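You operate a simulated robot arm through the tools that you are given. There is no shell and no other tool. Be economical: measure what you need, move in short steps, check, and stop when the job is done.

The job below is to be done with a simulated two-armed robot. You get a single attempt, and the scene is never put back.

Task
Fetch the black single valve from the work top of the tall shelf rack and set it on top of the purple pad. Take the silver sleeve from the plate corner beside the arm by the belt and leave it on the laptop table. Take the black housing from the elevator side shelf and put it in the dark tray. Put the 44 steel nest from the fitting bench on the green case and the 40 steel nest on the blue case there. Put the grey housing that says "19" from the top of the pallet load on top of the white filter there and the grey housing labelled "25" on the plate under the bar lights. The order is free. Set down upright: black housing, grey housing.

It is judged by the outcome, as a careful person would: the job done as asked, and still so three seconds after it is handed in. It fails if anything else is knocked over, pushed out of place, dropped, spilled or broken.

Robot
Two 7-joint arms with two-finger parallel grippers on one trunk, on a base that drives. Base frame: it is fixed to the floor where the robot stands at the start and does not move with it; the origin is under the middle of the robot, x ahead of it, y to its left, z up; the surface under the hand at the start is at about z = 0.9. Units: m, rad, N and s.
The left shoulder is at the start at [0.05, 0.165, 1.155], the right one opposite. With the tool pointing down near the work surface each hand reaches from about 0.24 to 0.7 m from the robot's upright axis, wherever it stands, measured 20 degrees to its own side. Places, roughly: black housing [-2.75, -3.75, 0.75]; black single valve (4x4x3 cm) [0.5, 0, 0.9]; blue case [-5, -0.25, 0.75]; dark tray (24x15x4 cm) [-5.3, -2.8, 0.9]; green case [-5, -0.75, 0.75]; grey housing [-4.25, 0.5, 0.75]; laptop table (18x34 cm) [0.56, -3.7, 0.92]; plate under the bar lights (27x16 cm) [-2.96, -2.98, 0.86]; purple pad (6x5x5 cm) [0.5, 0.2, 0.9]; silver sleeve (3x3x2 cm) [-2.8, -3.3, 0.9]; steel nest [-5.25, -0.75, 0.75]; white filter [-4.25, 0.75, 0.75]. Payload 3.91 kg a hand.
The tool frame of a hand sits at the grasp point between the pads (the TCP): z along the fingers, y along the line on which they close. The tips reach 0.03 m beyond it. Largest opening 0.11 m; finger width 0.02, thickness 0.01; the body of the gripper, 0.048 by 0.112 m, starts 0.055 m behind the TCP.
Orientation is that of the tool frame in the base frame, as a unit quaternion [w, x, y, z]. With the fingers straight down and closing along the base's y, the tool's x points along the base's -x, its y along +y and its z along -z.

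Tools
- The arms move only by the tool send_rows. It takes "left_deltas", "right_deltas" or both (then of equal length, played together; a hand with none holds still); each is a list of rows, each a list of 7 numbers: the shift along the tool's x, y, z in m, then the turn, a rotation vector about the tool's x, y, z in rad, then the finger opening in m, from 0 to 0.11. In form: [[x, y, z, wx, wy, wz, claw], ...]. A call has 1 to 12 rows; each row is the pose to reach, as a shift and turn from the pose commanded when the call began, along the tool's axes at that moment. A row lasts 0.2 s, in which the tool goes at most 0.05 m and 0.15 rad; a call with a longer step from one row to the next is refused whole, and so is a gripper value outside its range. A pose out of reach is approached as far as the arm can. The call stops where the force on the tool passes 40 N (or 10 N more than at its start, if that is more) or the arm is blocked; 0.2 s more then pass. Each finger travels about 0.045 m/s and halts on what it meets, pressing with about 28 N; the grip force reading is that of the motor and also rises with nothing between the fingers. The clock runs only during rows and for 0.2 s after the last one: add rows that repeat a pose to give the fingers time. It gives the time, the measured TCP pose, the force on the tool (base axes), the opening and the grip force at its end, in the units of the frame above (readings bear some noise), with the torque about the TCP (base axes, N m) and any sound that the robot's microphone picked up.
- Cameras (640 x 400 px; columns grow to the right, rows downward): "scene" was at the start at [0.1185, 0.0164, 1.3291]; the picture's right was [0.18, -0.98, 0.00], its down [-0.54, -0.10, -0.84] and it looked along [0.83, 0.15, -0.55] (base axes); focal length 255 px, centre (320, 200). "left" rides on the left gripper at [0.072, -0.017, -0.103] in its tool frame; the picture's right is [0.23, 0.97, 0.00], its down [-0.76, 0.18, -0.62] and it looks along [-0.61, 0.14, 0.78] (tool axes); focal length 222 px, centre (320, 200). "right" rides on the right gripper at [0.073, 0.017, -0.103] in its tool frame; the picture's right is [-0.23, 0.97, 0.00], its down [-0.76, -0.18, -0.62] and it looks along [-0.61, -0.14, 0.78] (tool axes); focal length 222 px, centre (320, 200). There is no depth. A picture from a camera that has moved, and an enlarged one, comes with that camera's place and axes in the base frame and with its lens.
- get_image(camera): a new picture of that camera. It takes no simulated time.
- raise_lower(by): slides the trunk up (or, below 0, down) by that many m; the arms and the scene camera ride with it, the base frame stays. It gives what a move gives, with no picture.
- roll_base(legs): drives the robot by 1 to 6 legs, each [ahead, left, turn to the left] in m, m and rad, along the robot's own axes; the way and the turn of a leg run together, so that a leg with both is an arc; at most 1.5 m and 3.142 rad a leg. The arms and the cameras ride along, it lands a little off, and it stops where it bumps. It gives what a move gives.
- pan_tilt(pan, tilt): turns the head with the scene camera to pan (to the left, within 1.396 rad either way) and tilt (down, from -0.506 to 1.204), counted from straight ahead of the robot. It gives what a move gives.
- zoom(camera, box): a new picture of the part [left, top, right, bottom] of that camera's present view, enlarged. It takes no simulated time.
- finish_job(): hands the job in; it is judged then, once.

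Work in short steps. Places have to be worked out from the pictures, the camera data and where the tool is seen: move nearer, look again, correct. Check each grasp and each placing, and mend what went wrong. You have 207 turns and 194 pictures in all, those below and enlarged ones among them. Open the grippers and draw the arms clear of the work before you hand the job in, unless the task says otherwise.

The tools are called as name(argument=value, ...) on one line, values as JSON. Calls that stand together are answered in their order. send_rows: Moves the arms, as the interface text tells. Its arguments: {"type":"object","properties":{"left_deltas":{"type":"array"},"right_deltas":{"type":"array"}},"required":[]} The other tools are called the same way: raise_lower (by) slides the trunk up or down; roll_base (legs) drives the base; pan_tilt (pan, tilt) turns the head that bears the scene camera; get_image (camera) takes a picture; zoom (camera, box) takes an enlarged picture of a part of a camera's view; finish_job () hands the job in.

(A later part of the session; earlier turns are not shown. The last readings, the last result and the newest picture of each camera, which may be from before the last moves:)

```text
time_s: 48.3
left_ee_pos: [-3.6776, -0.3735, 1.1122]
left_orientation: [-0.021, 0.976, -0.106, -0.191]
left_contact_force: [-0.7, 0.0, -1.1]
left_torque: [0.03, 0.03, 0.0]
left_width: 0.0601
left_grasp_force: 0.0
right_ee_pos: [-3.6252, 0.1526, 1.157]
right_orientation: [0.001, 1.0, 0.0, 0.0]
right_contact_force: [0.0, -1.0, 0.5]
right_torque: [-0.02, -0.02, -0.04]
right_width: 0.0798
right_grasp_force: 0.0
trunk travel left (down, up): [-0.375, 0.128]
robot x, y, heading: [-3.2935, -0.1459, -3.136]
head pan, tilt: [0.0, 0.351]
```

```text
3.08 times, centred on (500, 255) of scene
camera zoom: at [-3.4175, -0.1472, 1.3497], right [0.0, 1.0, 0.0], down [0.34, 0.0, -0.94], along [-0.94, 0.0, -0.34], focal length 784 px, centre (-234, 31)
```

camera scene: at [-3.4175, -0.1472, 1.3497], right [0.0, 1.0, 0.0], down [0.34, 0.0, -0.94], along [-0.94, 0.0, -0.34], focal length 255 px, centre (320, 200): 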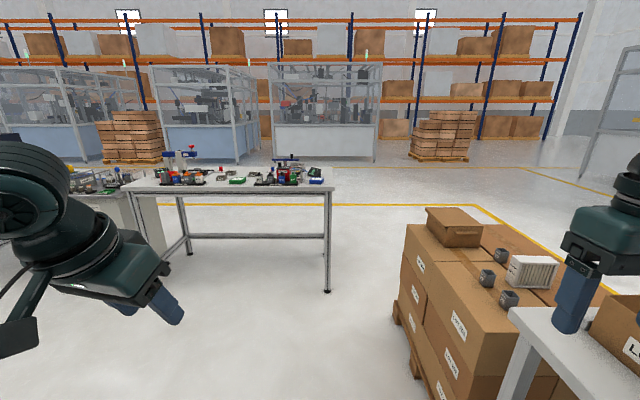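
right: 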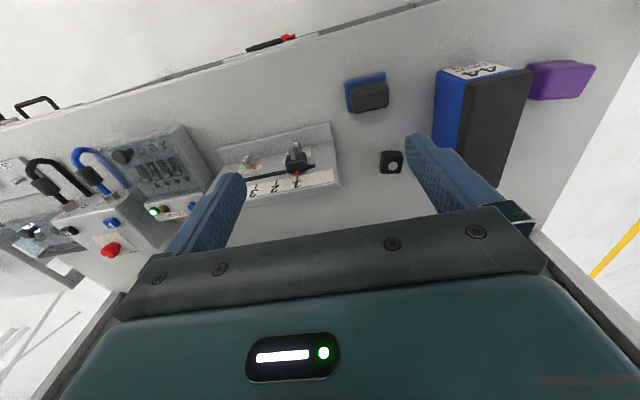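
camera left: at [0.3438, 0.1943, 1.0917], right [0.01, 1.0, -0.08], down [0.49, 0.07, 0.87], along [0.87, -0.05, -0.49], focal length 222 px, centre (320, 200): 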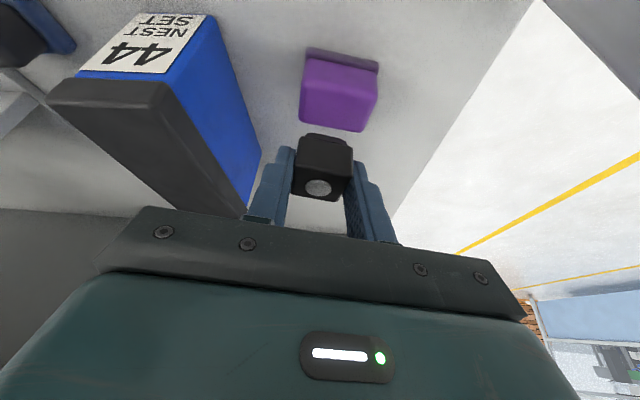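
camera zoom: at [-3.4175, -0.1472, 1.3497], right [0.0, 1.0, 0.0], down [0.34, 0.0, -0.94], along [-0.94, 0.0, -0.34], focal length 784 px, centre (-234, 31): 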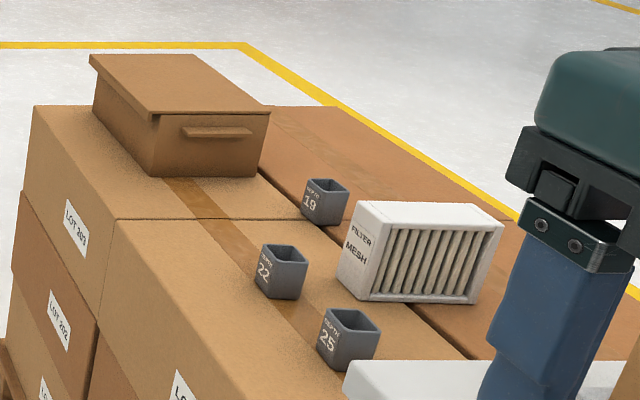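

Pallet: cups 19, 22, 25 and the filter are clear, and the bench lies beyond. I'll move to in front of the pallet's -y side, turn to face +y, and look.

roll_base(legs=[[0.9, 0.25, 0], [0, 0, -1.57]])

pan_tilt(pan=0, tilt=0.6)

get_image(camera="scene")

```text
time_s: 57.1
left_ee_pos: [-4.4144, -0.0124, 1.1116]
left_orientation: [0.151, -0.604, 0.773, 0.118]
left_contact_force: [-0.2, -0.6, -0.1]
left_torque: [0.02, 0.0, 0.01]
left_width: 0.06
left_grasp_force: 0.1
right_ee_pos: [-3.8889, -0.0792, 1.1581]
right_orientation: [-0.001, -0.697, 0.717, 0.001]
right_contact_force: [0.1, -0.3, -0.9]
right_torque: [0.0, 0.03, 0.0]
right_width: 0.0802
right_grasp_force: 0.0
trunk travel left (down, up): [-0.375, 0.128]
robot x, y, heading: [-4.1983, -0.4025, 1.545]
head pan, tilt: [0.0, 0.351]
```

```text
time_s: 57.9
left_ee_pos: [-4.413, -0.0129, 1.1107]
left_orientation: [0.152, -0.604, 0.773, 0.117]
left_contact_force: [-0.5, -0.2, -0.2]
left_torque: [0.01, 0.0, 0.04]
left_width: 0.06
left_grasp_force: 0.1
right_ee_pos: [-3.8892, -0.0795, 1.1572]
right_orientation: [-0.001, -0.697, 0.717, 0.001]
right_contact_force: [0.1, -0.7, -0.2]
right_torque: [-0.01, 0.0, -0.02]
right_width: 0.0801
right_grasp_force: 0.1
trunk travel left (down, up): [-0.375, 0.128]
robot x, y, heading: [-4.1953, -0.3939, 1.548]
head pan, tilt: [0.0, 0.6]
```

```text
158 pictures are left
camera scene: at [-4.1941, -0.2816, 1.327], right [1.0, -0.03, 0.0], down [-0.01, -0.56, -0.83], along [0.02, 0.83, -0.56], focal length 255 px, centre (320, 200)
```

scene: 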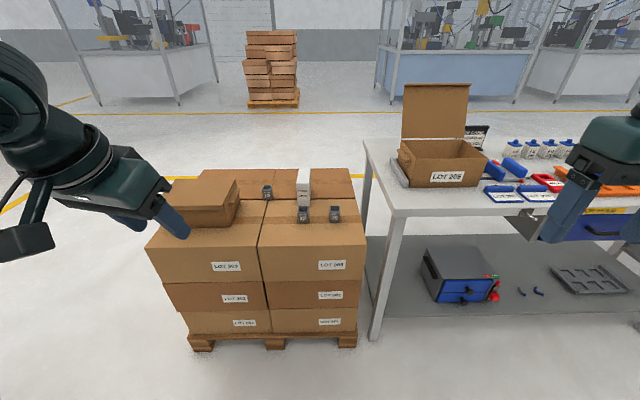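

Triangulating the two views: pallet top z≈0.71, cup 25 ≈(-4.117,0.497), cup 19 ≈(-4.40,0.66), filter ≈(-4.245,0.67). I'll make the left tool vertical again and lower the trunk to suit.

send_rows(left_deltas=[[0, 0, 0, -0.0142, 0.129, -0.073, 0.07], [0, 0, 0, -0.0285, 0.2587, -0.1463, 0.08], [0, 0, 0, -0.0427, 0.388, -0.2195, 0.08]])

raise_lower(by=-0.19)

pan_tilt(pan=0, tilt=0.5)

get_image(camera="scene")

```text
time_s: 58.6
left_ee_pos: [-4.4133, -0.0119, 1.1109]
left_orientation: [-0.002, -0.7, 0.714, -0.002]
left_contact_force: [0.1, 0.2, -0.4]
left_torque: [0.01, -0.03, -0.02]
left_width: 0.08
left_grasp_force: 0.1
right_ee_pos: [-3.8898, -0.0793, 1.1574]
right_orientation: [-0.001, -0.698, 0.716, 0.001]
right_contact_force: [0.6, 0.6, 0.0]
right_torque: [-0.03, -0.02, 0.02]
right_width: 0.08
right_grasp_force: 0.0
trunk travel left (down, up): [-0.375, 0.128]
robot x, y, heading: [-4.2, -0.3987, 1.547]
head pan, tilt: [0.0, 0.6]
```

```text
time_s: 60.7
left_ee_pos: [-4.4135, -0.0118, 0.9211]
left_orientation: [-0.001, -0.7, 0.714, -0.001]
left_contact_force: [0.8, 0.4, 0.8]
left_torque: [-0.01, -0.01, 0.03]
left_width: 0.0799
left_grasp_force: 0.1
right_ee_pos: [-3.8896, -0.0797, 0.9676]
right_orientation: [-0.001, -0.697, 0.717, 0.001]
right_contact_force: [-0.1, -0.4, 0.0]
right_torque: [0.0, 0.01, -0.03]
right_width: 0.0801
right_grasp_force: 0.0
trunk travel left (down, up): [-0.185, 0.318]
robot x, y, heading: [-4.199, -0.4018, 1.55]
head pan, tilt: [0.0, 0.6]
```

```text
time_s: 61.4
left_ee_pos: [-4.4132, -0.012, 0.9214]
left_orientation: [-0.001, -0.7, 0.714, -0.001]
left_contact_force: [-0.6, 0.4, 0.2]
left_torque: [-0.02, -0.04, -0.01]
left_width: 0.08
left_grasp_force: 0.1
right_ee_pos: [-3.8894, -0.0802, 0.9679]
right_orientation: [-0.001, -0.697, 0.717, 0.001]
right_contact_force: [-0.3, 0.3, -0.1]
right_torque: [-0.01, -0.03, 0.04]
right_width: 0.0798
right_grasp_force: 0.1
trunk travel left (down, up): [-0.185, 0.318]
robot x, y, heading: [-4.2003, -0.3986, 1.548]
head pan, tilt: [0.0, 0.499]
```

```text
157 pictures are left
camera scene: at [-4.194, -0.279, 1.146], right [1.0, -0.03, 0.0], down [-0.01, -0.48, -0.88], along [0.02, 0.88, -0.48], focal length 255 px, centre (320, 200)
```

scene: 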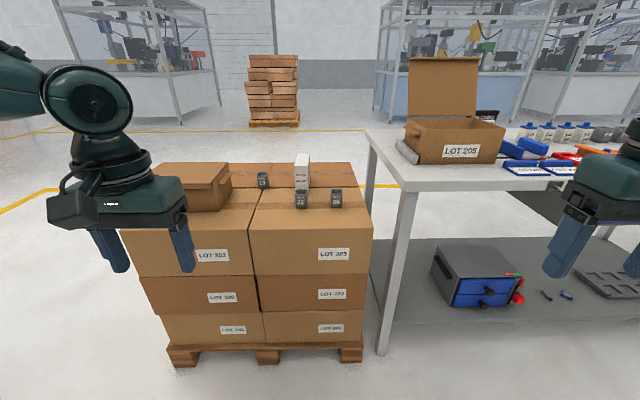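

Right hand would pass over the side table, so I bring it inward and raise both hands a bit, then drive 0.4 m ahead.

send_rows(left_deltas=[[0, 0, -0.03, 0, 0, 0, 0.08], [0, 0, -0.06, 0, 0, 0, 0.08], [0, 0, -0.08, 0, 0, 0, 0.08], [0, 0, -0.08, 0, 0, 0, 0.08]], right_deltas=[[0, 0.045, -0.01, 0, 0, 0, 0.08], [0, 0.09, -0.02, 0, 0, 0, 0.08], [0, 0.13, -0.03, 0, 0, 0, 0.08], [0, 0.17, -0.03, 0, 0, 0, 0.08]])

roll_base(legs=[[0.4, 0, 0.02]])

pan_tilt(pan=0, tilt=0.75)

get_image(camera="scene")

get_image(camera="left")

get_image(camera="right")

```text
time_s: 62.4
left_ee_pos: [-4.4146, -0.0109, 1.0043]
left_orientation: [-0.002, -0.7, 0.714, -0.002]
left_contact_force: [0.4, -0.1, 0.8]
left_torque: [-0.02, -0.03, 0.02]
left_width: 0.0798
left_grasp_force: 0.0
right_ee_pos: [-4.059, -0.0749, 0.999]
right_orientation: [-0.001, -0.698, 0.716, 0.0]
right_contact_force: [0.3, -0.1, -0.3]
right_torque: [-0.02, -0.02, 0.01]
right_width: 0.0801
right_grasp_force: 0.2
trunk travel left (down, up): [-0.185, 0.318]
robot x, y, heading: [-4.1982, -0.3965, 1.545]
head pan, tilt: [0.0, 0.499]
```

```text
time_s: 64.9
left_ee_pos: [-4.4114, 0.3846, 1.0031]
left_orientation: [-0.001, -0.705, 0.71, 0.0]
left_contact_force: [0.5, -0.5, -0.2]
left_torque: [-0.01, -0.01, 0.01]
left_width: 0.0803
left_grasp_force: 0.0
right_ee_pos: [-4.0547, 0.3263, 0.9978]
right_orientation: [-0.001, -0.701, 0.713, 0.001]
right_contact_force: [-0.1, -0.3, 0.5]
right_torque: [-0.01, 0.02, -0.01]
right_width: 0.0798
right_grasp_force: 0.1
trunk travel left (down, up): [-0.185, 0.318]
robot x, y, heading: [-4.192, -0.0025, 1.558]
head pan, tilt: [0.0, 0.499]
```

```text
time_s: 65.7
left_ee_pos: [-4.4108, 0.3838, 1.0026]
left_orientation: [-0.001, -0.704, 0.711, -0.001]
left_contact_force: [-0.3, -0.6, -0.4]
left_torque: [0.02, -0.03, 0.01]
left_width: 0.0801
left_grasp_force: 0.0
right_ee_pos: [-4.0564, 0.3256, 0.9986]
right_orientation: [0.0, -0.702, 0.712, 0.001]
right_contact_force: [-0.3, 0.4, 0.8]
right_torque: [-0.01, 0.03, -0.01]
right_width: 0.08
right_grasp_force: 0.1
trunk travel left (down, up): [-0.185, 0.318]
robot x, y, heading: [-4.1899, -0.0021, 1.562]
head pan, tilt: [0.0, 0.75]
```

```text
156 pictures are left
camera scene: at [-4.188, 0.1115, 1.1242], right [1.0, -0.01, 0.0], down [-0.01, -0.68, -0.73], along [0.01, 0.73, -0.68], focal length 255 px, centre (320, 200)
```

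scene: 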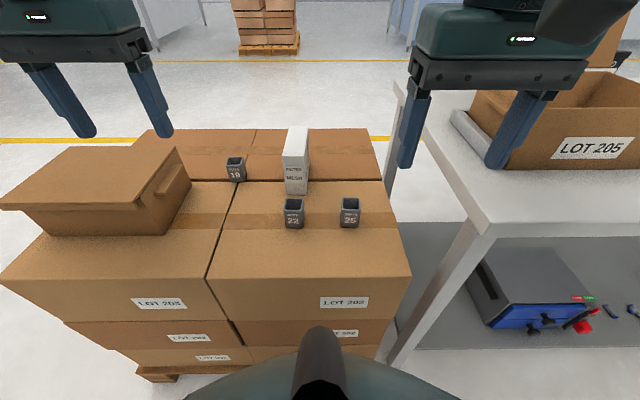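

```text
155 pictures are left
camera left: at [-4.3947, 0.3115, 1.1077], right [-0.98, -0.22, 0.0], down [-0.17, 0.77, 0.62], along [-0.14, 0.6, -0.78], focal length 222 px, centre (320, 200)
```

left: 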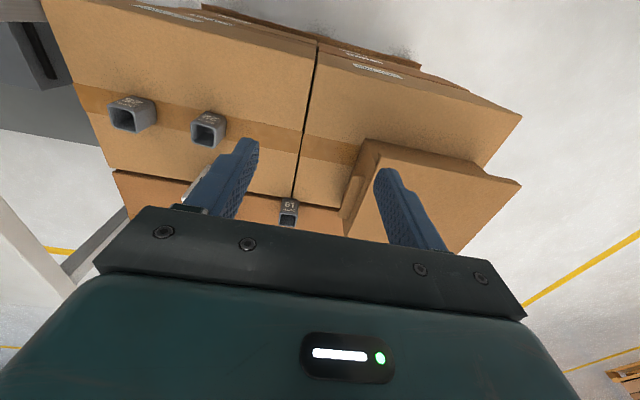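

```text
154 pictures are left
camera right: at [-4.0747, 0.2543, 1.1015], right [-0.97, 0.24, 0.0], down [0.19, 0.76, 0.62], along [0.15, 0.61, -0.78], focal length 222 px, centre (320, 200)
```

right: 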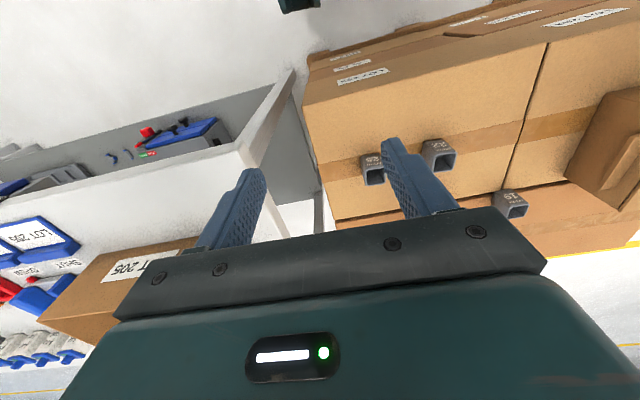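

zoom(camera="scene", box=[210, 115, 380, 235])

zoom(camera="left", box=[90, 80, 330, 240])

```text
3.33 times, centred on (295, 175) of scene
camera zoom: at [-4.188, 0.1115, 1.1242], right [1.0, -0.01, 0.0], down [-0.01, -0.68, -0.73], along [0.01, 0.73, -0.68], focal length 850 px, centre (403, 283)
```

zoom: 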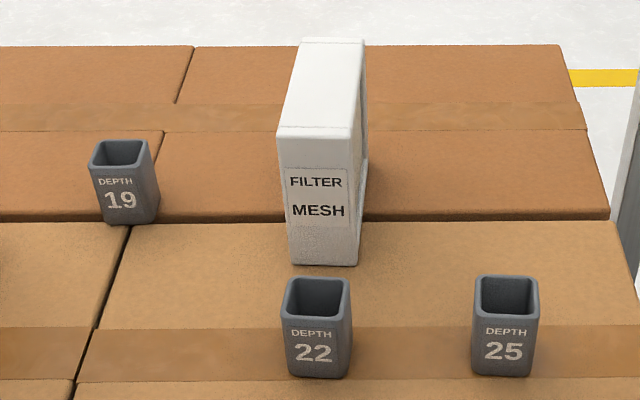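

```text
2.50 times, centred on (210, 160) of left
camera zoom: at [-4.3947, 0.3115, 1.1077], right [-0.98, -0.22, 0.0], down [-0.17, 0.77, 0.62], along [-0.14, 0.6, -0.78], focal length 555 px, centre (595, 300)
```

zoom: 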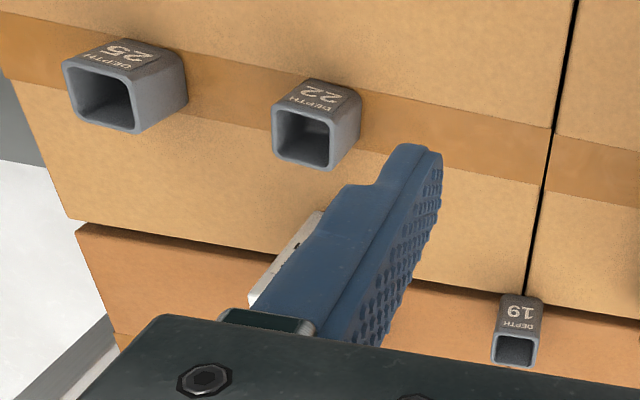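

Positions refine well: cup 19 rim centre (-4.397,0.646), 4.1 cm square, z 0.711–0.761; cup 25 (-4.119,0.490); filter top z≈0.821, centre (-4.236,0.642). Moving the left hand over cup 19.

send_rows(left_deltas=[[-0.045, -0.003, 0, 0, 0, 0, 0.07], [-0.09, -0.006, 0.0, 0, 0, 0, 0.065], [-0.135, -0.009, 0.01, 0, 0, 0, 0.065], [-0.18, -0.0116, 0.02, 0, 0, 0, 0.065], [-0.222, -0.0116, 0.04, 0, 0, 0, 0.065], [-0.262, -0.0116, 0.06, 0, 0, 0, 0.065], [-0.262, -0.0116, 0.1, 0, 0, 0, 0.065], [-0.262, -0.0116, 0.14, 0, 0, 0, 0.065]])

get_image(camera="scene")

get_image(camera="left")

```text
time_s: 67.5
left_ee_pos: [-4.4362, 0.572, 0.8667]
left_orientation: [0.0, -0.704, 0.71, -0.001]
left_contact_force: [0.1, -0.5, -0.2]
left_torque: [0.03, 0.02, 0.02]
left_width: 0.0648
left_grasp_force: 0.0
left hand out of reach, approached as far as the arm can: row 4, 5, 6, 7, 8
right_ee_pos: [-4.0563, 0.3261, 0.998]
right_orientation: [0.0, -0.701, 0.713, 0.001]
right_contact_force: [0.1, 0.7, -0.5]
right_torque: [-0.02, 0.0, -0.05]
right_width: 0.0801
right_grasp_force: 0.0
trunk travel left (down, up): [-0.185, 0.318]
robot x, y, heading: [-4.1899, 0.0017, 1.557]
head pan, tilt: [0.0, 0.75]
```

```text
151 pictures are left
camera scene: at [-4.1881, 0.1116, 1.1241], right [1.0, -0.01, 0.0], down [-0.01, -0.68, -0.73], along [0.01, 0.73, -0.68], focal length 255 px, centre (320, 200)
```

scene: 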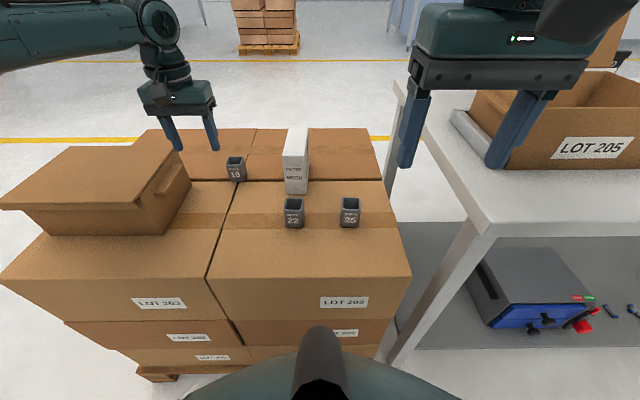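

```text
150 pictures are left
camera left: at [-4.4204, 0.4988, 0.9717], right [-0.98, -0.22, 0.0], down [-0.17, 0.76, 0.62], along [-0.13, 0.61, -0.78], focal length 222 px, centre (320, 200)
```

left: 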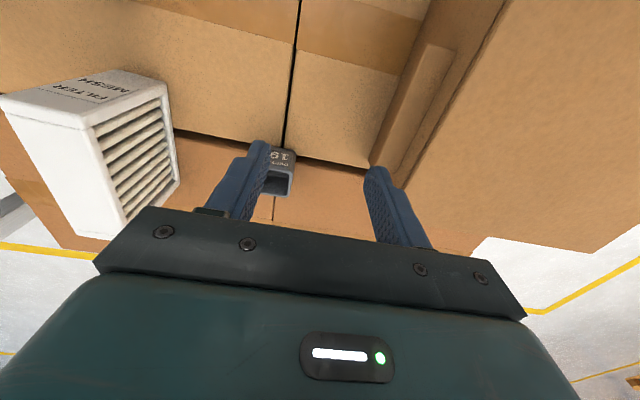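

The arm fell short at that height (at (-4.436,0.572)). Trying the remaining lateral/forward shift from here.

send_rows(left_deltas=[[-0.02, -0.02, 0, 0, 0, 0, 0.065], [-0.05, -0.038, 0.0, 0, 0, 0, 0.065], [-0.075, -0.038, 0.015, 0, 0, 0, 0.065]])

```text
time_s: 68.3
left_ee_pos: [-4.4331, 0.5691, 0.8641]
left_orientation: [-0.001, -0.704, 0.71, -0.001]
left_contact_force: [0.1, 0.0, -0.4]
left_torque: [0.01, 0.01, -0.02]
left_width: 0.065
left_grasp_force: 0.0
left hand out of reach, approached as far as the arm can: row 1, 2, 3
right_ee_pos: [-4.0558, 0.3258, 0.9994]
right_orientation: [-0.001, -0.702, 0.712, 0.0]
right_contact_force: [-0.3, 0.6, 0.4]
right_torque: [0.04, 0.02, 0.0]
right_width: 0.08
right_grasp_force: 0.1
trunk travel left (down, up): [-0.185, 0.318]
robot x, y, heading: [-4.1909, -0.0016, 1.557]
head pan, tilt: [0.0, 0.75]
```

Shoulder is low relative to the wrist at this height; raising the trunk 0.13 should extend the reach. Then I retry with the hand moved in small steps.

raise_lower(by=0.13)

send_rows(left_deltas=[[-0.02, -0.015, 0.03, 0, 0, 0, 0.065], [-0.05, -0.03, 0.05, 0, 0, 0, 0.065], [-0.075, -0.036, 0.08, 0, 0, 0, 0.065], [-0.078, -0.036, 0.12, 0, 0, 0, 0.065]])

```text
time_s: 69.8
left_ee_pos: [-4.433, 0.5699, 0.992]
left_orientation: [-0.002, -0.704, 0.71, -0.001]
left_contact_force: [-0.6, 0.0, -0.6]
left_torque: [0.01, 0.02, -0.04]
left_width: 0.065
left_grasp_force: 0.0
right_ee_pos: [-4.0551, 0.326, 1.1283]
right_orientation: [0.0, -0.701, 0.713, 0.0]
right_contact_force: [0.9, -0.8, 0.5]
right_torque: [0.03, 0.01, 0.01]
right_width: 0.0798
right_grasp_force: 0.0
trunk travel left (down, up): [-0.315, 0.188]
robot x, y, heading: [-4.193, -0.0044, 1.557]
head pan, tilt: [0.0, 0.75]
```

```text
time_s: 70.8
left_ee_pos: [-4.4419, 0.5593, 0.9111]
left_orientation: [0.002, -0.704, 0.71, -0.001]
left_contact_force: [-0.1, 0.1, -0.6]
left_torque: [0.02, 0.01, 0.01]
left_width: 0.0649
left_grasp_force: 0.0
left hand out of reach, approached as far as the arm can: row 1, 2, 3, 4
right_ee_pos: [-4.0557, 0.325, 1.129]
right_orientation: [0.0, -0.702, 0.712, 0.0]
right_contact_force: [-0.1, -0.5, 0.1]
right_torque: [0.01, -0.01, 0.04]
right_width: 0.0798
right_grasp_force: 0.0
trunk travel left (down, up): [-0.315, 0.188]
robot x, y, heading: [-4.1922, -0.0033, 1.556]
head pan, tilt: [0.0, 0.75]
```

Reach is still short with a vertical tool, so I'll tilt the fingers forward (wrist stays nearer). First pull back, rise, tilt 0.45 rad, then lower the trunk again.

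send_rows(left_deltas=[[0.01, -0.015, -0.04, 0, 0, 0, 0.065], [0.04, -0.03, -0.07, 0, -0.1, 0, 0.065], [0.08, -0.045, -0.07, 0, -0.2, 0, 0.065], [0.11, -0.045, -0.07, 0, -0.33, 0, 0.065], [0.11, -0.045, -0.07, 0, -0.45, 0, 0.065]])

raise_lower(by=-0.13)

```text
time_s: 72.0
left_ee_pos: [-4.3958, 0.4484, 0.9807]
left_orientation: [0.159, -0.686, 0.692, 0.157]
left_contact_force: [-0.6, 0.2, 0.2]
left_torque: [-0.02, -0.03, 0.03]
left_width: 0.065
left_grasp_force: 0.1
right_ee_pos: [-4.0555, 0.3253, 1.1281]
right_orientation: [-0.001, -0.701, 0.713, 0.0]
right_contact_force: [0.0, 0.2, -0.2]
right_torque: [0.02, -0.01, 0.0]
right_width: 0.0799
right_grasp_force: 0.1
trunk travel left (down, up): [-0.315, 0.188]
robot x, y, heading: [-4.1947, -0.0036, 1.557]
head pan, tilt: [0.0, 0.75]
```

```text
time_s: 73.6
left_ee_pos: [-4.3964, 0.4489, 0.8504]
left_orientation: [0.158, -0.687, 0.692, 0.156]
left_contact_force: [-0.1, 1.0, -0.5]
left_torque: [0.03, -0.01, 0.01]
left_width: 0.065
left_grasp_force: 0.0
right_ee_pos: [-4.0562, 0.3256, 0.9991]
right_orientation: [0.0, -0.701, 0.713, 0.002]
right_contact_force: [-0.2, -0.6, 0.0]
right_torque: [0.01, 0.01, -0.03]
right_width: 0.08
right_grasp_force: 0.0
trunk travel left (down, up): [-0.185, 0.318]
robot x, y, heading: [-4.1905, -0.0037, 1.553]
head pan, tilt: [0.0, 0.75]
```

Tilt 0.45 obtained. Moving to a hover 8 cm back along the tool axis from cup 19.

send_rows(left_deltas=[[-0.033, 0, 0.022, 0, 0, 0, 0.065], [-0.065, 0, 0.044, 0, 0, 0, 0.065], [-0.098, 0, 0.066, 0, 0, 0, 0.065], [-0.1305, 0, 0.0886, 0, 0, 0, 0.065]])

get_image(camera="left")

```text
time_s: 74.6
left_ee_pos: [-4.395, 0.6058, 0.8242]
left_orientation: [0.157, -0.686, 0.693, 0.155]
left_contact_force: [0.4, 0.8, 0.5]
left_torque: [-0.03, 0.04, 0.01]
left_width: 0.065
left_grasp_force: 0.1
right_ee_pos: [-4.0564, 0.3263, 0.9981]
right_orientation: [0.0, -0.701, 0.713, 0.001]
right_contact_force: [-0.3, -0.4, -0.4]
right_torque: [-0.01, -0.03, -0.01]
right_width: 0.08
right_grasp_force: 0.1
trunk travel left (down, up): [-0.185, 0.318]
robot x, y, heading: [-4.19, -0.0008, 1.555]
head pan, tilt: [0.0, 0.75]
```

```text
149 pictures are left
camera left: at [-4.3791, 0.4952, 0.8879], right [-0.98, -0.2, -0.1], down [-0.17, 0.42, 0.89], along [-0.13, 0.89, -0.44], focal length 222 px, centre (320, 200)
```

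left: 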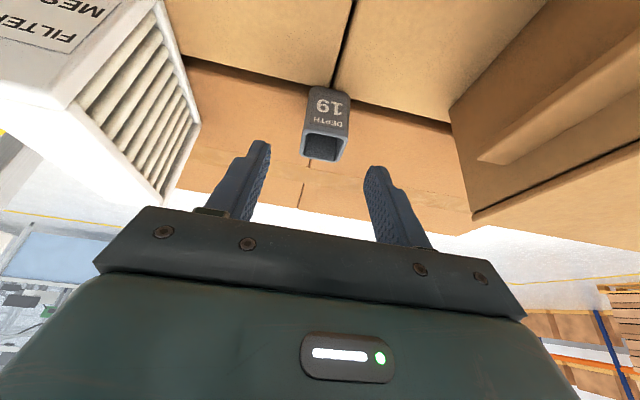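

Cup 19 confirmed at (-4.400,0.647). Advancing along the tool axis to grasp height.

send_rows(left_deltas=[[0, 0.004, 0.025, 0, 0, 0, 0.062], [0, 0.004, 0.05, 0, 0, 0, 0.062], [0, 0.004, 0.077, 0, 0, 0, 0.062]])

get_image(camera="left")

```text
time_s: 75.4
left_ee_pos: [-4.4154, 0.6127, 0.7705]
left_orientation: [0.157, -0.686, 0.693, 0.155]
left_contact_force: [0.1, 0.3, 0.1]
left_torque: [0.01, 0.02, -0.03]
left_width: 0.0622
left_grasp_force: 0.0
left hand out of reach, approached as far as the arm can: row 2, 3
right_ee_pos: [-4.0555, 0.3251, 0.9984]
right_orientation: [-0.001, -0.701, 0.713, 0.001]
right_contact_force: [0.1, 0.1, -0.1]
right_torque: [0.0, -0.02, 0.02]
right_width: 0.08
right_grasp_force: 0.0
trunk travel left (down, up): [-0.185, 0.318]
robot x, y, heading: [-4.1912, -0.0049, 1.559]
head pan, tilt: [0.0, 0.75]
```

```text
148 pictures are left
camera left: at [-4.3989, 0.502, 0.8333], right [-0.98, -0.2, -0.1], down [-0.17, 0.42, 0.89], along [-0.13, 0.89, -0.44], focal length 222 px, centre (320, 200)
```

left: 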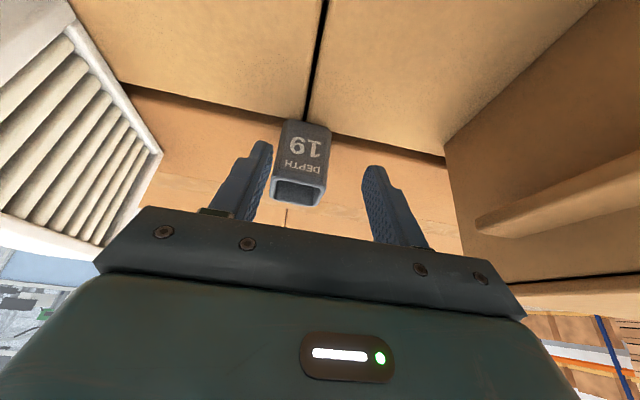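

pan_tilt(pan=0.6, tilt=0.5)

get_image(camera="scene")

```text
time_s: 76.4
left_ee_pos: [-4.4151, 0.6127, 0.7719]
left_orientation: [0.158, -0.686, 0.693, 0.156]
left_contact_force: [0.4, -0.2, -0.3]
left_torque: [-0.01, 0.0, -0.03]
left_width: 0.062
left_grasp_force: 0.0
right_ee_pos: [-4.056, 0.326, 0.9986]
right_orientation: [-0.001, -0.701, 0.713, 0.0]
right_contact_force: [1.2, 0.4, -0.7]
right_torque: [0.02, 0.01, -0.01]
right_width: 0.08
right_grasp_force: 0.2
trunk travel left (down, up): [-0.185, 0.318]
robot x, y, heading: [-4.1903, -0.0038, 1.561]
head pan, tilt: [0.6, 0.499]
```

```text
147 pictures are left
camera scene: at [-4.2395, 0.1044, 1.146], right [0.83, 0.55, 0.0], down [0.27, -0.4, -0.88], along [-0.49, 0.73, -0.48], focal length 255 px, centre (320, 200)
```

scene: 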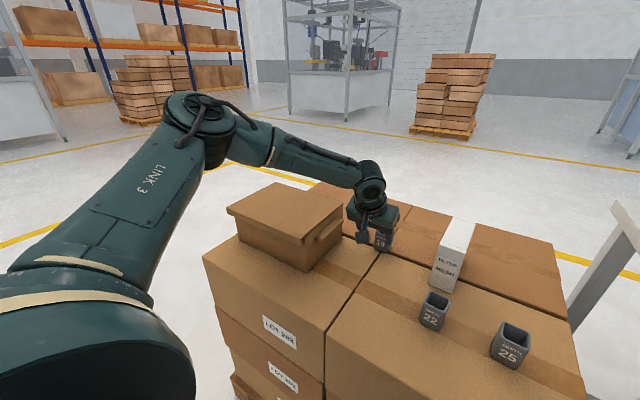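

The elbow is far from straight, so a joint range limits it; getting the base closer is simplest. Retreat the hand, then look down at the gap between base and pallet.

send_rows(left_deltas=[[0, 0, -0.04, 0, 0, 0, 0.062], [0, 0, -0.08, 0, 0, 0, 0.062], [0.04, 0, -0.11, 0, 0, 0, 0.062], [0.08, 0, -0.12, 0, 0, 0, 0.062]])

pan_tilt(pan=0.0, tilt=1.2)

get_image(camera="scene")

```text
time_s: 77.4
left_ee_pos: [-4.4148, 0.4894, 0.8461]
left_orientation: [0.158, -0.687, 0.692, 0.156]
left_contact_force: [0.3, -0.7, -0.2]
left_torque: [0.04, 0.03, 0.02]
left_width: 0.062
left_grasp_force: 0.0
right_ee_pos: [-4.0547, 0.3259, 0.9978]
right_orientation: [0.0, -0.701, 0.713, 0.001]
right_contact_force: [0.2, -1.0, 0.4]
right_torque: [0.03, 0.03, 0.0]
right_width: 0.0801
right_grasp_force: 0.1
trunk travel left (down, up): [-0.185, 0.318]
robot x, y, heading: [-4.1945, -0.0016, 1.556]
head pan, tilt: [0.6, 0.499]
```

```text
time_s: 78.5
left_ee_pos: [-4.415, 0.4899, 0.8458]
left_orientation: [0.158, -0.687, 0.692, 0.156]
left_contact_force: [0.5, 0.1, 0.4]
left_torque: [-0.02, -0.01, 0.0]
left_width: 0.062
left_grasp_force: 0.0
right_ee_pos: [-4.0541, 0.3266, 0.9977]
right_orientation: [0.0, -0.701, 0.713, 0.001]
right_contact_force: [0.1, 0.7, 0.9]
right_torque: [0.01, -0.01, -0.01]
right_width: 0.0802
right_grasp_force: 0.0
trunk travel left (down, up): [-0.185, 0.318]
robot x, y, heading: [-4.1954, -0.0034, 1.556]
head pan, tilt: [0.0, 1.201]
```

```text
146 pictures are left
camera scene: at [-4.1884, 0.0846, 1.0924], right [1.0, -0.01, 0.0], down [-0.01, -0.93, -0.36], along [0.0, 0.36, -0.93], focal length 255 px, centre (320, 200)
```

scene: 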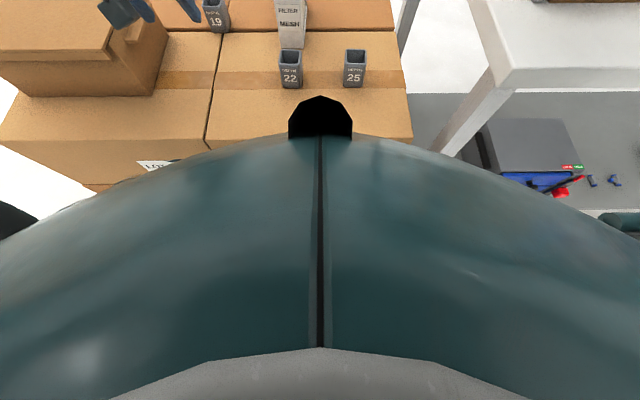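

There's little known room in front. I'll test whether a steeper tilt relaxes the limit, aiming just above the cup in free space.

send_rows(left_deltas=[[-0.02, -0.005, 0.02, 0, -0.1, 0, 0.065], [-0.045, -0.01, 0.045, 0, -0.2, 0, 0.065], [-0.07, -0.015, 0.07, 0, -0.3, 0, 0.065], [-0.097, -0.015, 0.098, 0, -0.3, 0, 0.065]])

```text
time_s: 79.5
left_ee_pos: [-4.3993, 0.6199, 0.7985]
left_orientation: [0.26, -0.655, 0.661, 0.257]
left_contact_force: [0.3, -0.4, 0.5]
left_torque: [-0.03, -0.02, 0.02]
left_width: 0.0651
left_grasp_force: 0.0
right_ee_pos: [-4.0562, 0.3254, 0.9993]
right_orientation: [-0.002, -0.702, 0.713, 0.001]
right_contact_force: [0.6, 0.2, 0.7]
right_torque: [0.0, -0.02, -0.01]
right_width: 0.0801
right_grasp_force: 0.0
trunk travel left (down, up): [-0.185, 0.318]
robot x, y, heading: [-4.1914, -0.0025, 1.555]
head pan, tilt: [0.0, 1.201]
```

Steeper tilt (0.75) works. Continuing down to the grasp pose around cup 19.

send_rows(left_deltas=[[0.007, 0.001, 0.015, 0, 0, 0, 0.062], [0.014, 0.001, 0.03, 0, 0, 0, 0.062], [0.02, 0.001, 0.045, 0, 0, 0, 0.062]])

get_image(camera="left")

```text
time_s: 80.3
left_ee_pos: [-4.4082, 0.6269, 0.7576]
left_orientation: [0.26, -0.655, 0.662, 0.255]
left_contact_force: [-0.2, 0.8, 0.1]
left_torque: [-0.03, 0.0, -0.02]
left_width: 0.0619
left_grasp_force: 0.1
left hand out of reach, approached as far as the arm can: row 3
right_ee_pos: [-4.0565, 0.3258, 0.9976]
right_orientation: [0.0, -0.702, 0.713, 0.001]
right_contact_force: [-0.1, -0.4, -0.1]
right_torque: [-0.05, -0.01, 0.01]
right_width: 0.0798
right_grasp_force: 0.1
trunk travel left (down, up): [-0.185, 0.318]
robot x, y, heading: [-4.1938, -0.0041, 1.559]
head pan, tilt: [0.0, 1.201]
```

```text
145 pictures are left
camera left: at [-4.3926, 0.5018, 0.7857], right [-0.98, -0.16, -0.16], down [-0.18, 0.14, 0.97], along [-0.13, 0.98, -0.16], focal length 222 px, centre (320, 200)
```

left: 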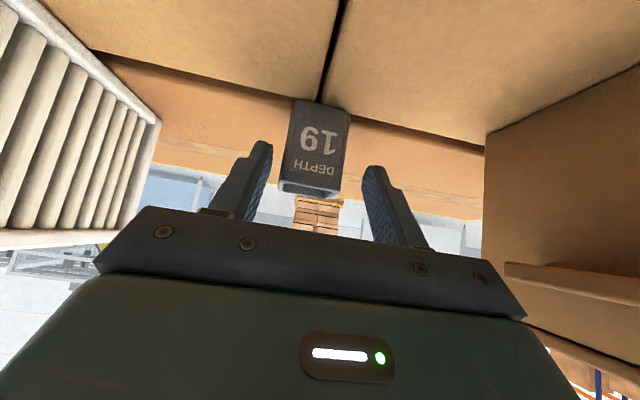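

Close but 8 mm off to the side at the limit. A lower trunk seems to help, so I back off 5 cm, lower the trunk 6 cm and approach again.

send_rows(left_deltas=[[0, 0, -0.03, 0, 0, 0, 0.062], [-0.03, 0, -0.07, 0, 0, 0, 0.062], [-0.06, 0, -0.1, 0, 0, 0, 0.062]])

raise_lower(by=-0.07)

```text
time_s: 81.1
left_ee_pos: [-4.4082, 0.6005, 0.8737]
left_orientation: [0.259, -0.656, 0.661, 0.257]
left_contact_force: [1.2, 1.2, -0.4]
left_torque: [0.02, 0.0, 0.03]
left_width: 0.062
left_grasp_force: 0.1
right_ee_pos: [-4.0551, 0.3264, 0.9981]
right_orientation: [0.0, -0.702, 0.712, 0.001]
right_contact_force: [0.0, -1.2, -0.4]
right_torque: [-0.04, 0.0, 0.02]
right_width: 0.0798
right_grasp_force: 0.1
trunk travel left (down, up): [-0.185, 0.318]
robot x, y, heading: [-4.1901, -0.0009, 1.56]
head pan, tilt: [0.0, 1.201]
```

```text
time_s: 82.2
left_ee_pos: [-4.4094, 0.6034, 0.8037]
left_orientation: [0.259, -0.656, 0.661, 0.257]
left_contact_force: [0.2, -0.1, -0.6]
left_torque: [-0.02, -0.03, 0.03]
left_width: 0.0621
left_grasp_force: 0.1
right_ee_pos: [-4.0561, 0.3251, 0.9274]
right_orientation: [0.0, -0.702, 0.712, 0.001]
right_contact_force: [0.9, -1.2, 0.2]
right_torque: [-0.01, -0.01, -0.02]
right_width: 0.0801
right_grasp_force: 0.1
trunk travel left (down, up): [-0.115, 0.388]
robot x, y, heading: [-4.1868, 0.0017, 1.561]
head pan, tilt: [0.0, 1.201]
```

send_rows(left_deltas=[[0.003, -0.0094, 0.015, 0, 0, 0, 0.062], [0.006, -0.0094, 0.032, 0, 0, 0, 0.062], [0.01, -0.0094, 0.0614, 0, 0, 0, 0.062]])

get_image(camera="left")

```text
time_s: 83.0
left_ee_pos: [-4.3991, 0.6376, 0.7517]
left_orientation: [0.26, -0.655, 0.661, 0.257]
left_contact_force: [0.4, -0.7, 0.4]
left_torque: [0.02, 0.01, 0.0]
left_width: 0.0622
left_grasp_force: 0.1
right_ee_pos: [-4.0555, 0.3258, 0.9293]
right_orientation: [-0.001, -0.702, 0.713, 0.0]
right_contact_force: [-0.8, -0.4, 0.3]
right_torque: [0.02, -0.02, -0.03]
right_width: 0.08
right_grasp_force: 0.0
trunk travel left (down, up): [-0.115, 0.388]
robot x, y, heading: [-4.1918, -0.0023, 1.559]
head pan, tilt: [0.0, 1.201]
```

```text
144 pictures are left
camera left: at [-4.3832, 0.5132, 0.7793], right [-0.98, -0.16, -0.15], down [-0.18, 0.14, 0.97], along [-0.13, 0.98, -0.16], focal length 222 px, centre (320, 200)
```

left: 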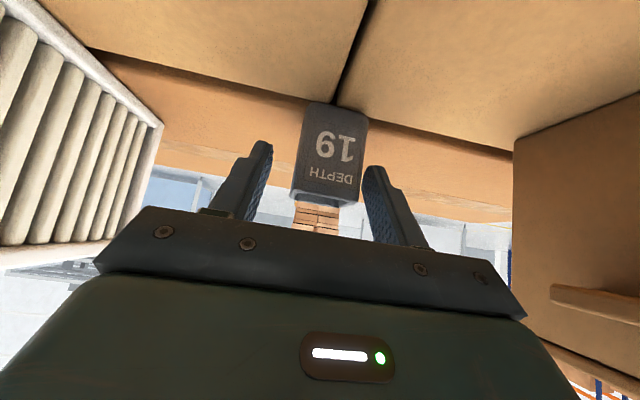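

Good: fingers straddle the cup. Closing.

send_rows(left_deltas=[[0, 0.003, 0, 0, 0, 0, 0.055], [0, 0.003, 0, 0, 0, 0, 0.045], [0, 0.003, 0, 0, 0, 0, 0.035], [0, 0.003, 0, 0, 0, 0, 0.025], [0, 0.003, 0, 0, 0, 0, 0.02]])

get_image(camera="left")

```text
time_s: 84.2
left_ee_pos: [-4.4027, 0.6373, 0.7513]
left_orientation: [0.26, -0.655, 0.661, 0.256]
left_contact_force: [0.2, -0.1, 1.2]
left_torque: [0.02, 0.05, -0.02]
left_width: 0.0396
left_grasp_force: 27.7
right_ee_pos: [-4.0561, 0.3257, 0.9283]
right_orientation: [-0.001, -0.701, 0.713, 0.001]
right_contact_force: [0.5, 0.1, -0.4]
right_torque: [0.01, 0.0, 0.0]
right_width: 0.08
right_grasp_force: 0.1
trunk travel left (down, up): [-0.115, 0.388]
robot x, y, heading: [-4.1906, -0.0031, 1.558]
head pan, tilt: [0.0, 1.201]
```

```text
143 pictures are left
camera left: at [-4.3859, 0.5129, 0.7798], right [-0.98, -0.16, -0.16], down [-0.18, 0.14, 0.97], along [-0.13, 0.98, -0.16], focal length 222 px, centre (320, 200)
```

left: 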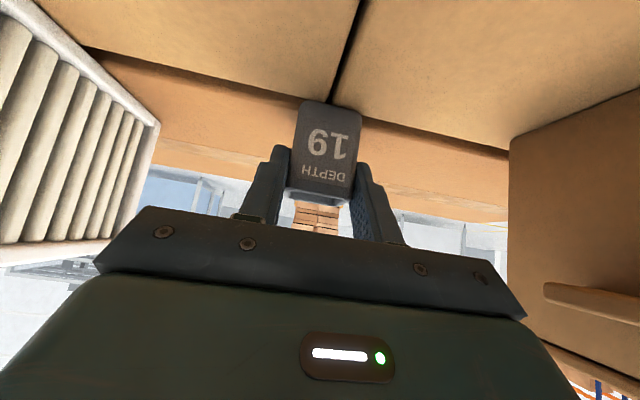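

Cup 19 gripped (3.96 cm). Raising the trunk 0.15 m lifts it straight up.

raise_lower(by=0.15)

pan_tilt(pan=0.0, tilt=0.7)

get_image(camera="scene")

```text
time_s: 85.9
left_ee_pos: [-4.4024, 0.6368, 0.9027]
left_orientation: [0.259, -0.656, 0.661, 0.257]
left_contact_force: [-0.6, -0.8, -1.2]
left_torque: [-0.01, 0.0, 0.01]
left_width: 0.0395
left_grasp_force: 27.9
right_ee_pos: [-4.0551, 0.3242, 1.0778]
right_orientation: [-0.001, -0.702, 0.712, 0.001]
right_contact_force: [-0.2, -0.1, 0.5]
right_torque: [-0.02, 0.03, -0.03]
right_width: 0.08
right_grasp_force: 0.2
trunk travel left (down, up): [-0.265, 0.238]
robot x, y, heading: [-4.1892, 0.0002, 1.563]
head pan, tilt: [0.0, 1.201]
```

```text
time_s: 86.8
left_ee_pos: [-4.4003, 0.6372, 0.902]
left_orientation: [0.259, -0.655, 0.662, 0.256]
left_contact_force: [0.0, 0.3, -0.9]
left_torque: [-0.02, -0.01, 0.02]
left_width: 0.0399
left_grasp_force: 27.5
right_ee_pos: [-4.0558, 0.3247, 1.0783]
right_orientation: [0.0, -0.702, 0.712, 0.001]
right_contact_force: [0.4, 0.7, 0.1]
right_torque: [0.02, 0.01, -0.03]
right_width: 0.0798
right_grasp_force: 0.0
trunk travel left (down, up): [-0.265, 0.238]
robot x, y, heading: [-4.1932, -0.0033, 1.557]
head pan, tilt: [0.0, 0.7]
```

```text
142 pictures are left
camera scene: at [-4.188, 0.1136, 1.2083], right [1.0, -0.01, 0.0], down [-0.01, -0.64, -0.76], along [0.01, 0.76, -0.64], focal length 255 px, centre (320, 200)
```

scene: 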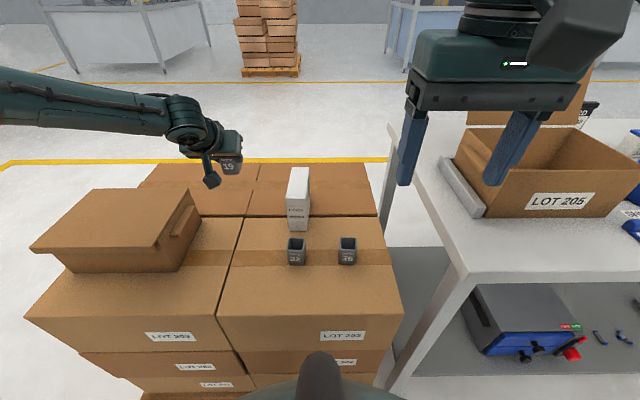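

Rotating the base clockwise 0.25 rad swings the cup over the filter line.

roll_base(legs=[[0, 0, -0.25]])

get_image(camera="left")

get_image(camera="scene")

```text
time_s: 88.1
left_ee_pos: [-4.2354, 0.6693, 0.9023]
left_orientation: [0.289, -0.567, 0.739, 0.222]
left_contact_force: [0.0, -0.1, -0.3]
left_torque: [-0.01, 0.02, -0.02]
left_width: 0.0396
left_grasp_force: 28.0
right_ee_pos: [-3.9798, 0.2813, 1.0787]
right_orientation: [-0.001, -0.607, 0.795, 0.0]
right_contact_force: [0.1, -0.2, -0.1]
right_torque: [-0.01, 0.02, 0.0]
right_width: 0.08
right_grasp_force: 0.1
trunk travel left (down, up): [-0.265, 0.238]
robot x, y, heading: [-4.195, 0.0011, 1.307]
head pan, tilt: [0.0, 0.7]
```

```text
141 pictures are left
camera left: at [-4.2519, 0.5452, 0.9296], right [-0.98, 0.09, -0.15], down [-0.14, 0.18, 0.97], along [0.11, 0.98, -0.16], focal length 222 px, centre (320, 200)
```

left: 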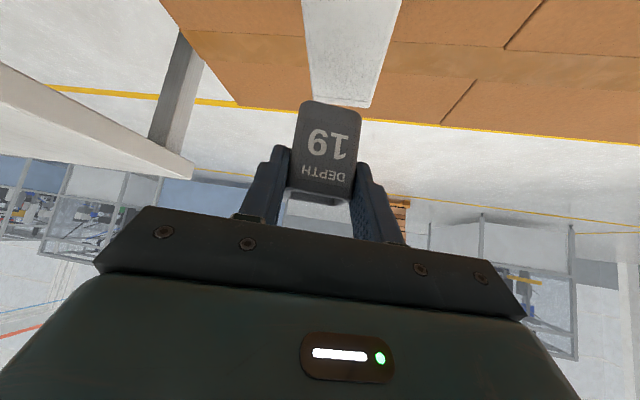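

```text
140 pictures are left
camera scene: at [-4.1595, 0.1096, 1.2083], right [0.97, -0.26, 0.0], down [-0.17, -0.62, -0.76], along [0.2, 0.74, -0.64], focal length 255 px, centre (320, 200)
```

scene: 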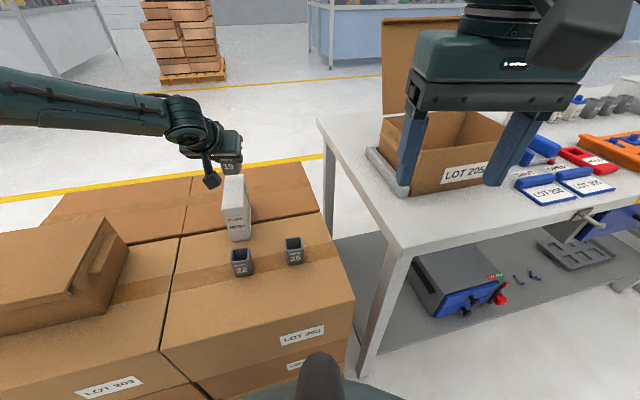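

Over the filter. Filter axis at x≈-4.240, centre y≈0.645. I undo the yaw and pull the cup back to the filter centre, still hovering.

send_rows(left_deltas=[[0.018, -0.003, -0.006, -0.082, 0, -0.088, 0.02], [0.0378, -0.0055, -0.012, -0.164, 0, -0.176, 0.02], [0.0378, -0.0055, -0.012, -0.164, 0, -0.176, 0.02]])

get_image(camera="left")

zoom(camera="scene", box=[170, 110, 320, 280])

```text
time_s: 88.9
left_ee_pos: [-4.2414, 0.6343, 0.8845]
left_orientation: [0.26, -0.653, 0.664, 0.256]
left_contact_force: [0.2, 0.5, -0.9]
left_torque: [-0.01, 0.0, 0.0]
left_width: 0.0395
left_grasp_force: 28.3
right_ee_pos: [-3.9784, 0.2826, 1.0781]
right_orientation: [0.0, -0.607, 0.794, 0.001]
right_contact_force: [0.4, -0.3, -1.2]
right_torque: [0.0, 0.0, -0.03]
right_width: 0.0801
right_grasp_force: 0.0
trunk travel left (down, up): [-0.265, 0.238]
robot x, y, heading: [-4.1954, -0.003, 1.307]
head pan, tilt: [0.0, 0.7]
```

```text
139 pictures are left
camera left: at [-4.2261, 0.5094, 0.9124], right [-0.98, -0.15, -0.15], down [-0.17, 0.14, 0.97], along [-0.12, 0.98, -0.16], focal length 222 px, centre (320, 200)
```

left: 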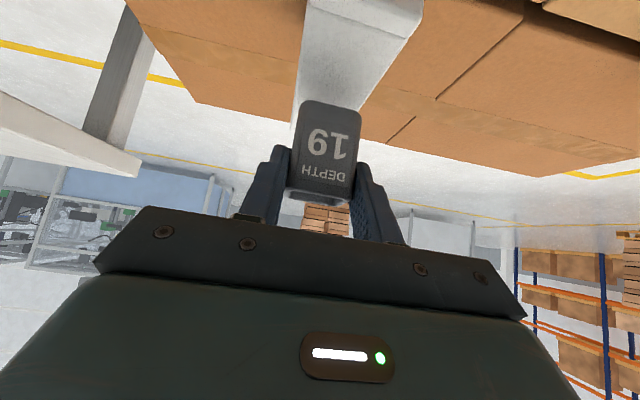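

```text
2.35 times, centred on (245, 195) of scene
camera zoom: at [-4.1597, 0.1096, 1.2084], right [0.97, -0.26, 0.0], down [-0.17, -0.62, -0.76], along [0.2, 0.74, -0.64], focal length 600 px, centre (496, 212)
```

zoom: 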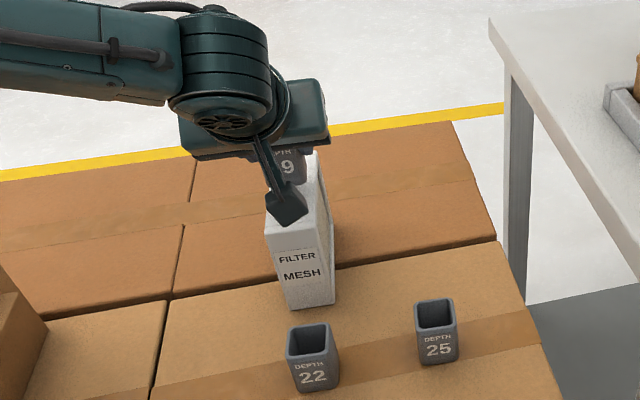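

Aligned in x (filter centre -4.241). Lowering ~2.2 cm, then creeping.

send_rows(left_deltas=[[0.0075, 0, 0.008, 0, 0, 0, 0.02], [0.0136, 0, 0.0146, 0, 0, 0, 0.02], [0.0157, 0, 0.0168, 0, 0, 0, 0.02]])

zoom(camera="scene", box=[200, 140, 280, 220])

zoom(camera="left", box=[240, 0, 440, 220])

```text
time_s: 89.7
left_ee_pos: [-4.2427, 0.6353, 0.8651]
left_orientation: [0.264, -0.651, 0.663, 0.258]
left_contact_force: [1.1, 3.0, 17.0]
left_torque: [0.08, 0.1, 0.02]
left_width: 0.0395
left_grasp_force: 28.0
right_ee_pos: [-3.9776, 0.2816, 1.0791]
right_orientation: [0.001, -0.608, 0.794, 0.001]
right_contact_force: [0.1, -0.6, 0.2]
right_torque: [-0.01, -0.01, -0.01]
right_width: 0.0801
right_grasp_force: 0.1
trunk travel left (down, up): [-0.265, 0.238]
robot x, y, heading: [-4.1903, 0.0006, 1.304]
head pan, tilt: [0.0, 0.7]
```

```text
5.00 times, centred on (240, 180) of scene
camera zoom: at [-4.1594, 0.1083, 1.2088], right [0.97, -0.26, 0.0], down [-0.17, -0.62, -0.77], along [0.2, 0.74, -0.64], focal length 1274 px, centre (720, 300)
```

zoom: 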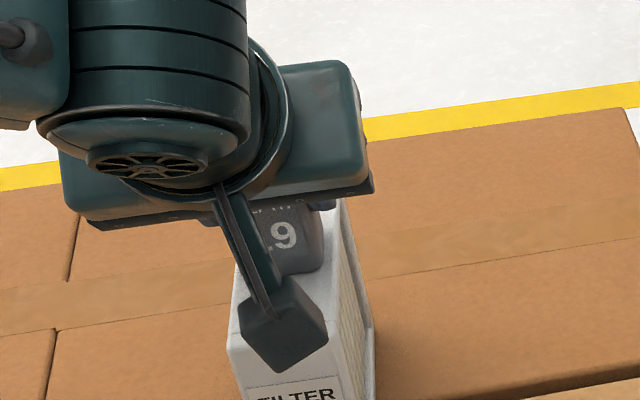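

```text
1.82 times, centred on (340, 110) of left
camera zoom: at [-4.2269, 0.5095, 0.8935], right [-0.98, -0.15, -0.16], down [-0.18, 0.13, 0.98], along [-0.12, 0.98, -0.15], focal length 404 px, centre (284, 364)
```

zoom: 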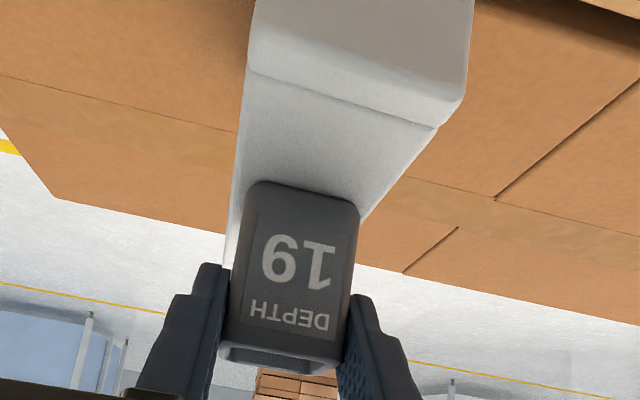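

Contact: 17 N upward, cup squarely on the filter. Ease 1 mm and open slowly.

send_rows(left_deltas=[[-0.0008, 0, -0.0008, 0, 0, 0, 0.03], [-0.0012, 0, -0.0012, 0, 0, 0, 0.042], [-0.0012, 0, -0.0012, 0, 0, 0, 0.05], [-0.0012, 0, -0.0012, 0, 0, 0, 0.06]])

get_image(camera="left")

```text
time_s: 90.7
left_ee_pos: [-4.2413, 0.6326, 0.8643]
left_orientation: [0.26, -0.652, 0.664, 0.257]
left_contact_force: [0.1, 0.2, 0.2]
left_torque: [-0.02, -0.03, -0.01]
left_width: 0.06
left_grasp_force: 0.0
right_ee_pos: [-3.9776, 0.2823, 1.078]
right_orientation: [-0.001, -0.608, 0.794, 0.001]
right_contact_force: [-0.1, 0.5, 0.1]
right_torque: [0.0, 0.01, -0.04]
right_width: 0.0801
right_grasp_force: 0.1
trunk travel left (down, up): [-0.265, 0.238]
robot x, y, heading: [-4.1893, -0.0017, 1.306]
head pan, tilt: [0.0, 0.7]
```

```text
135 pictures are left
camera left: at [-4.227, 0.5089, 0.8914], right [-0.98, -0.15, -0.15], down [-0.18, 0.14, 0.97], along [-0.12, 0.98, -0.16], focal length 222 px, centre (320, 200)
```

left: 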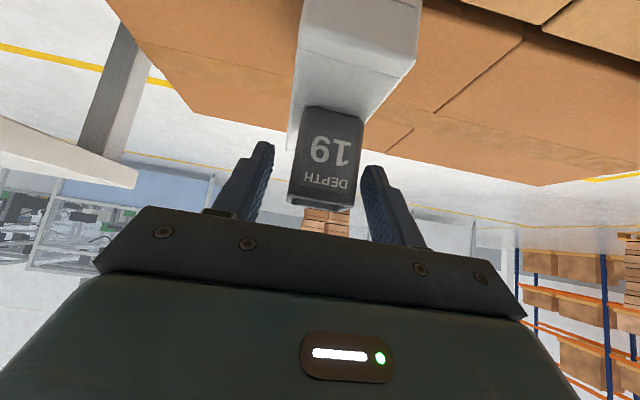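

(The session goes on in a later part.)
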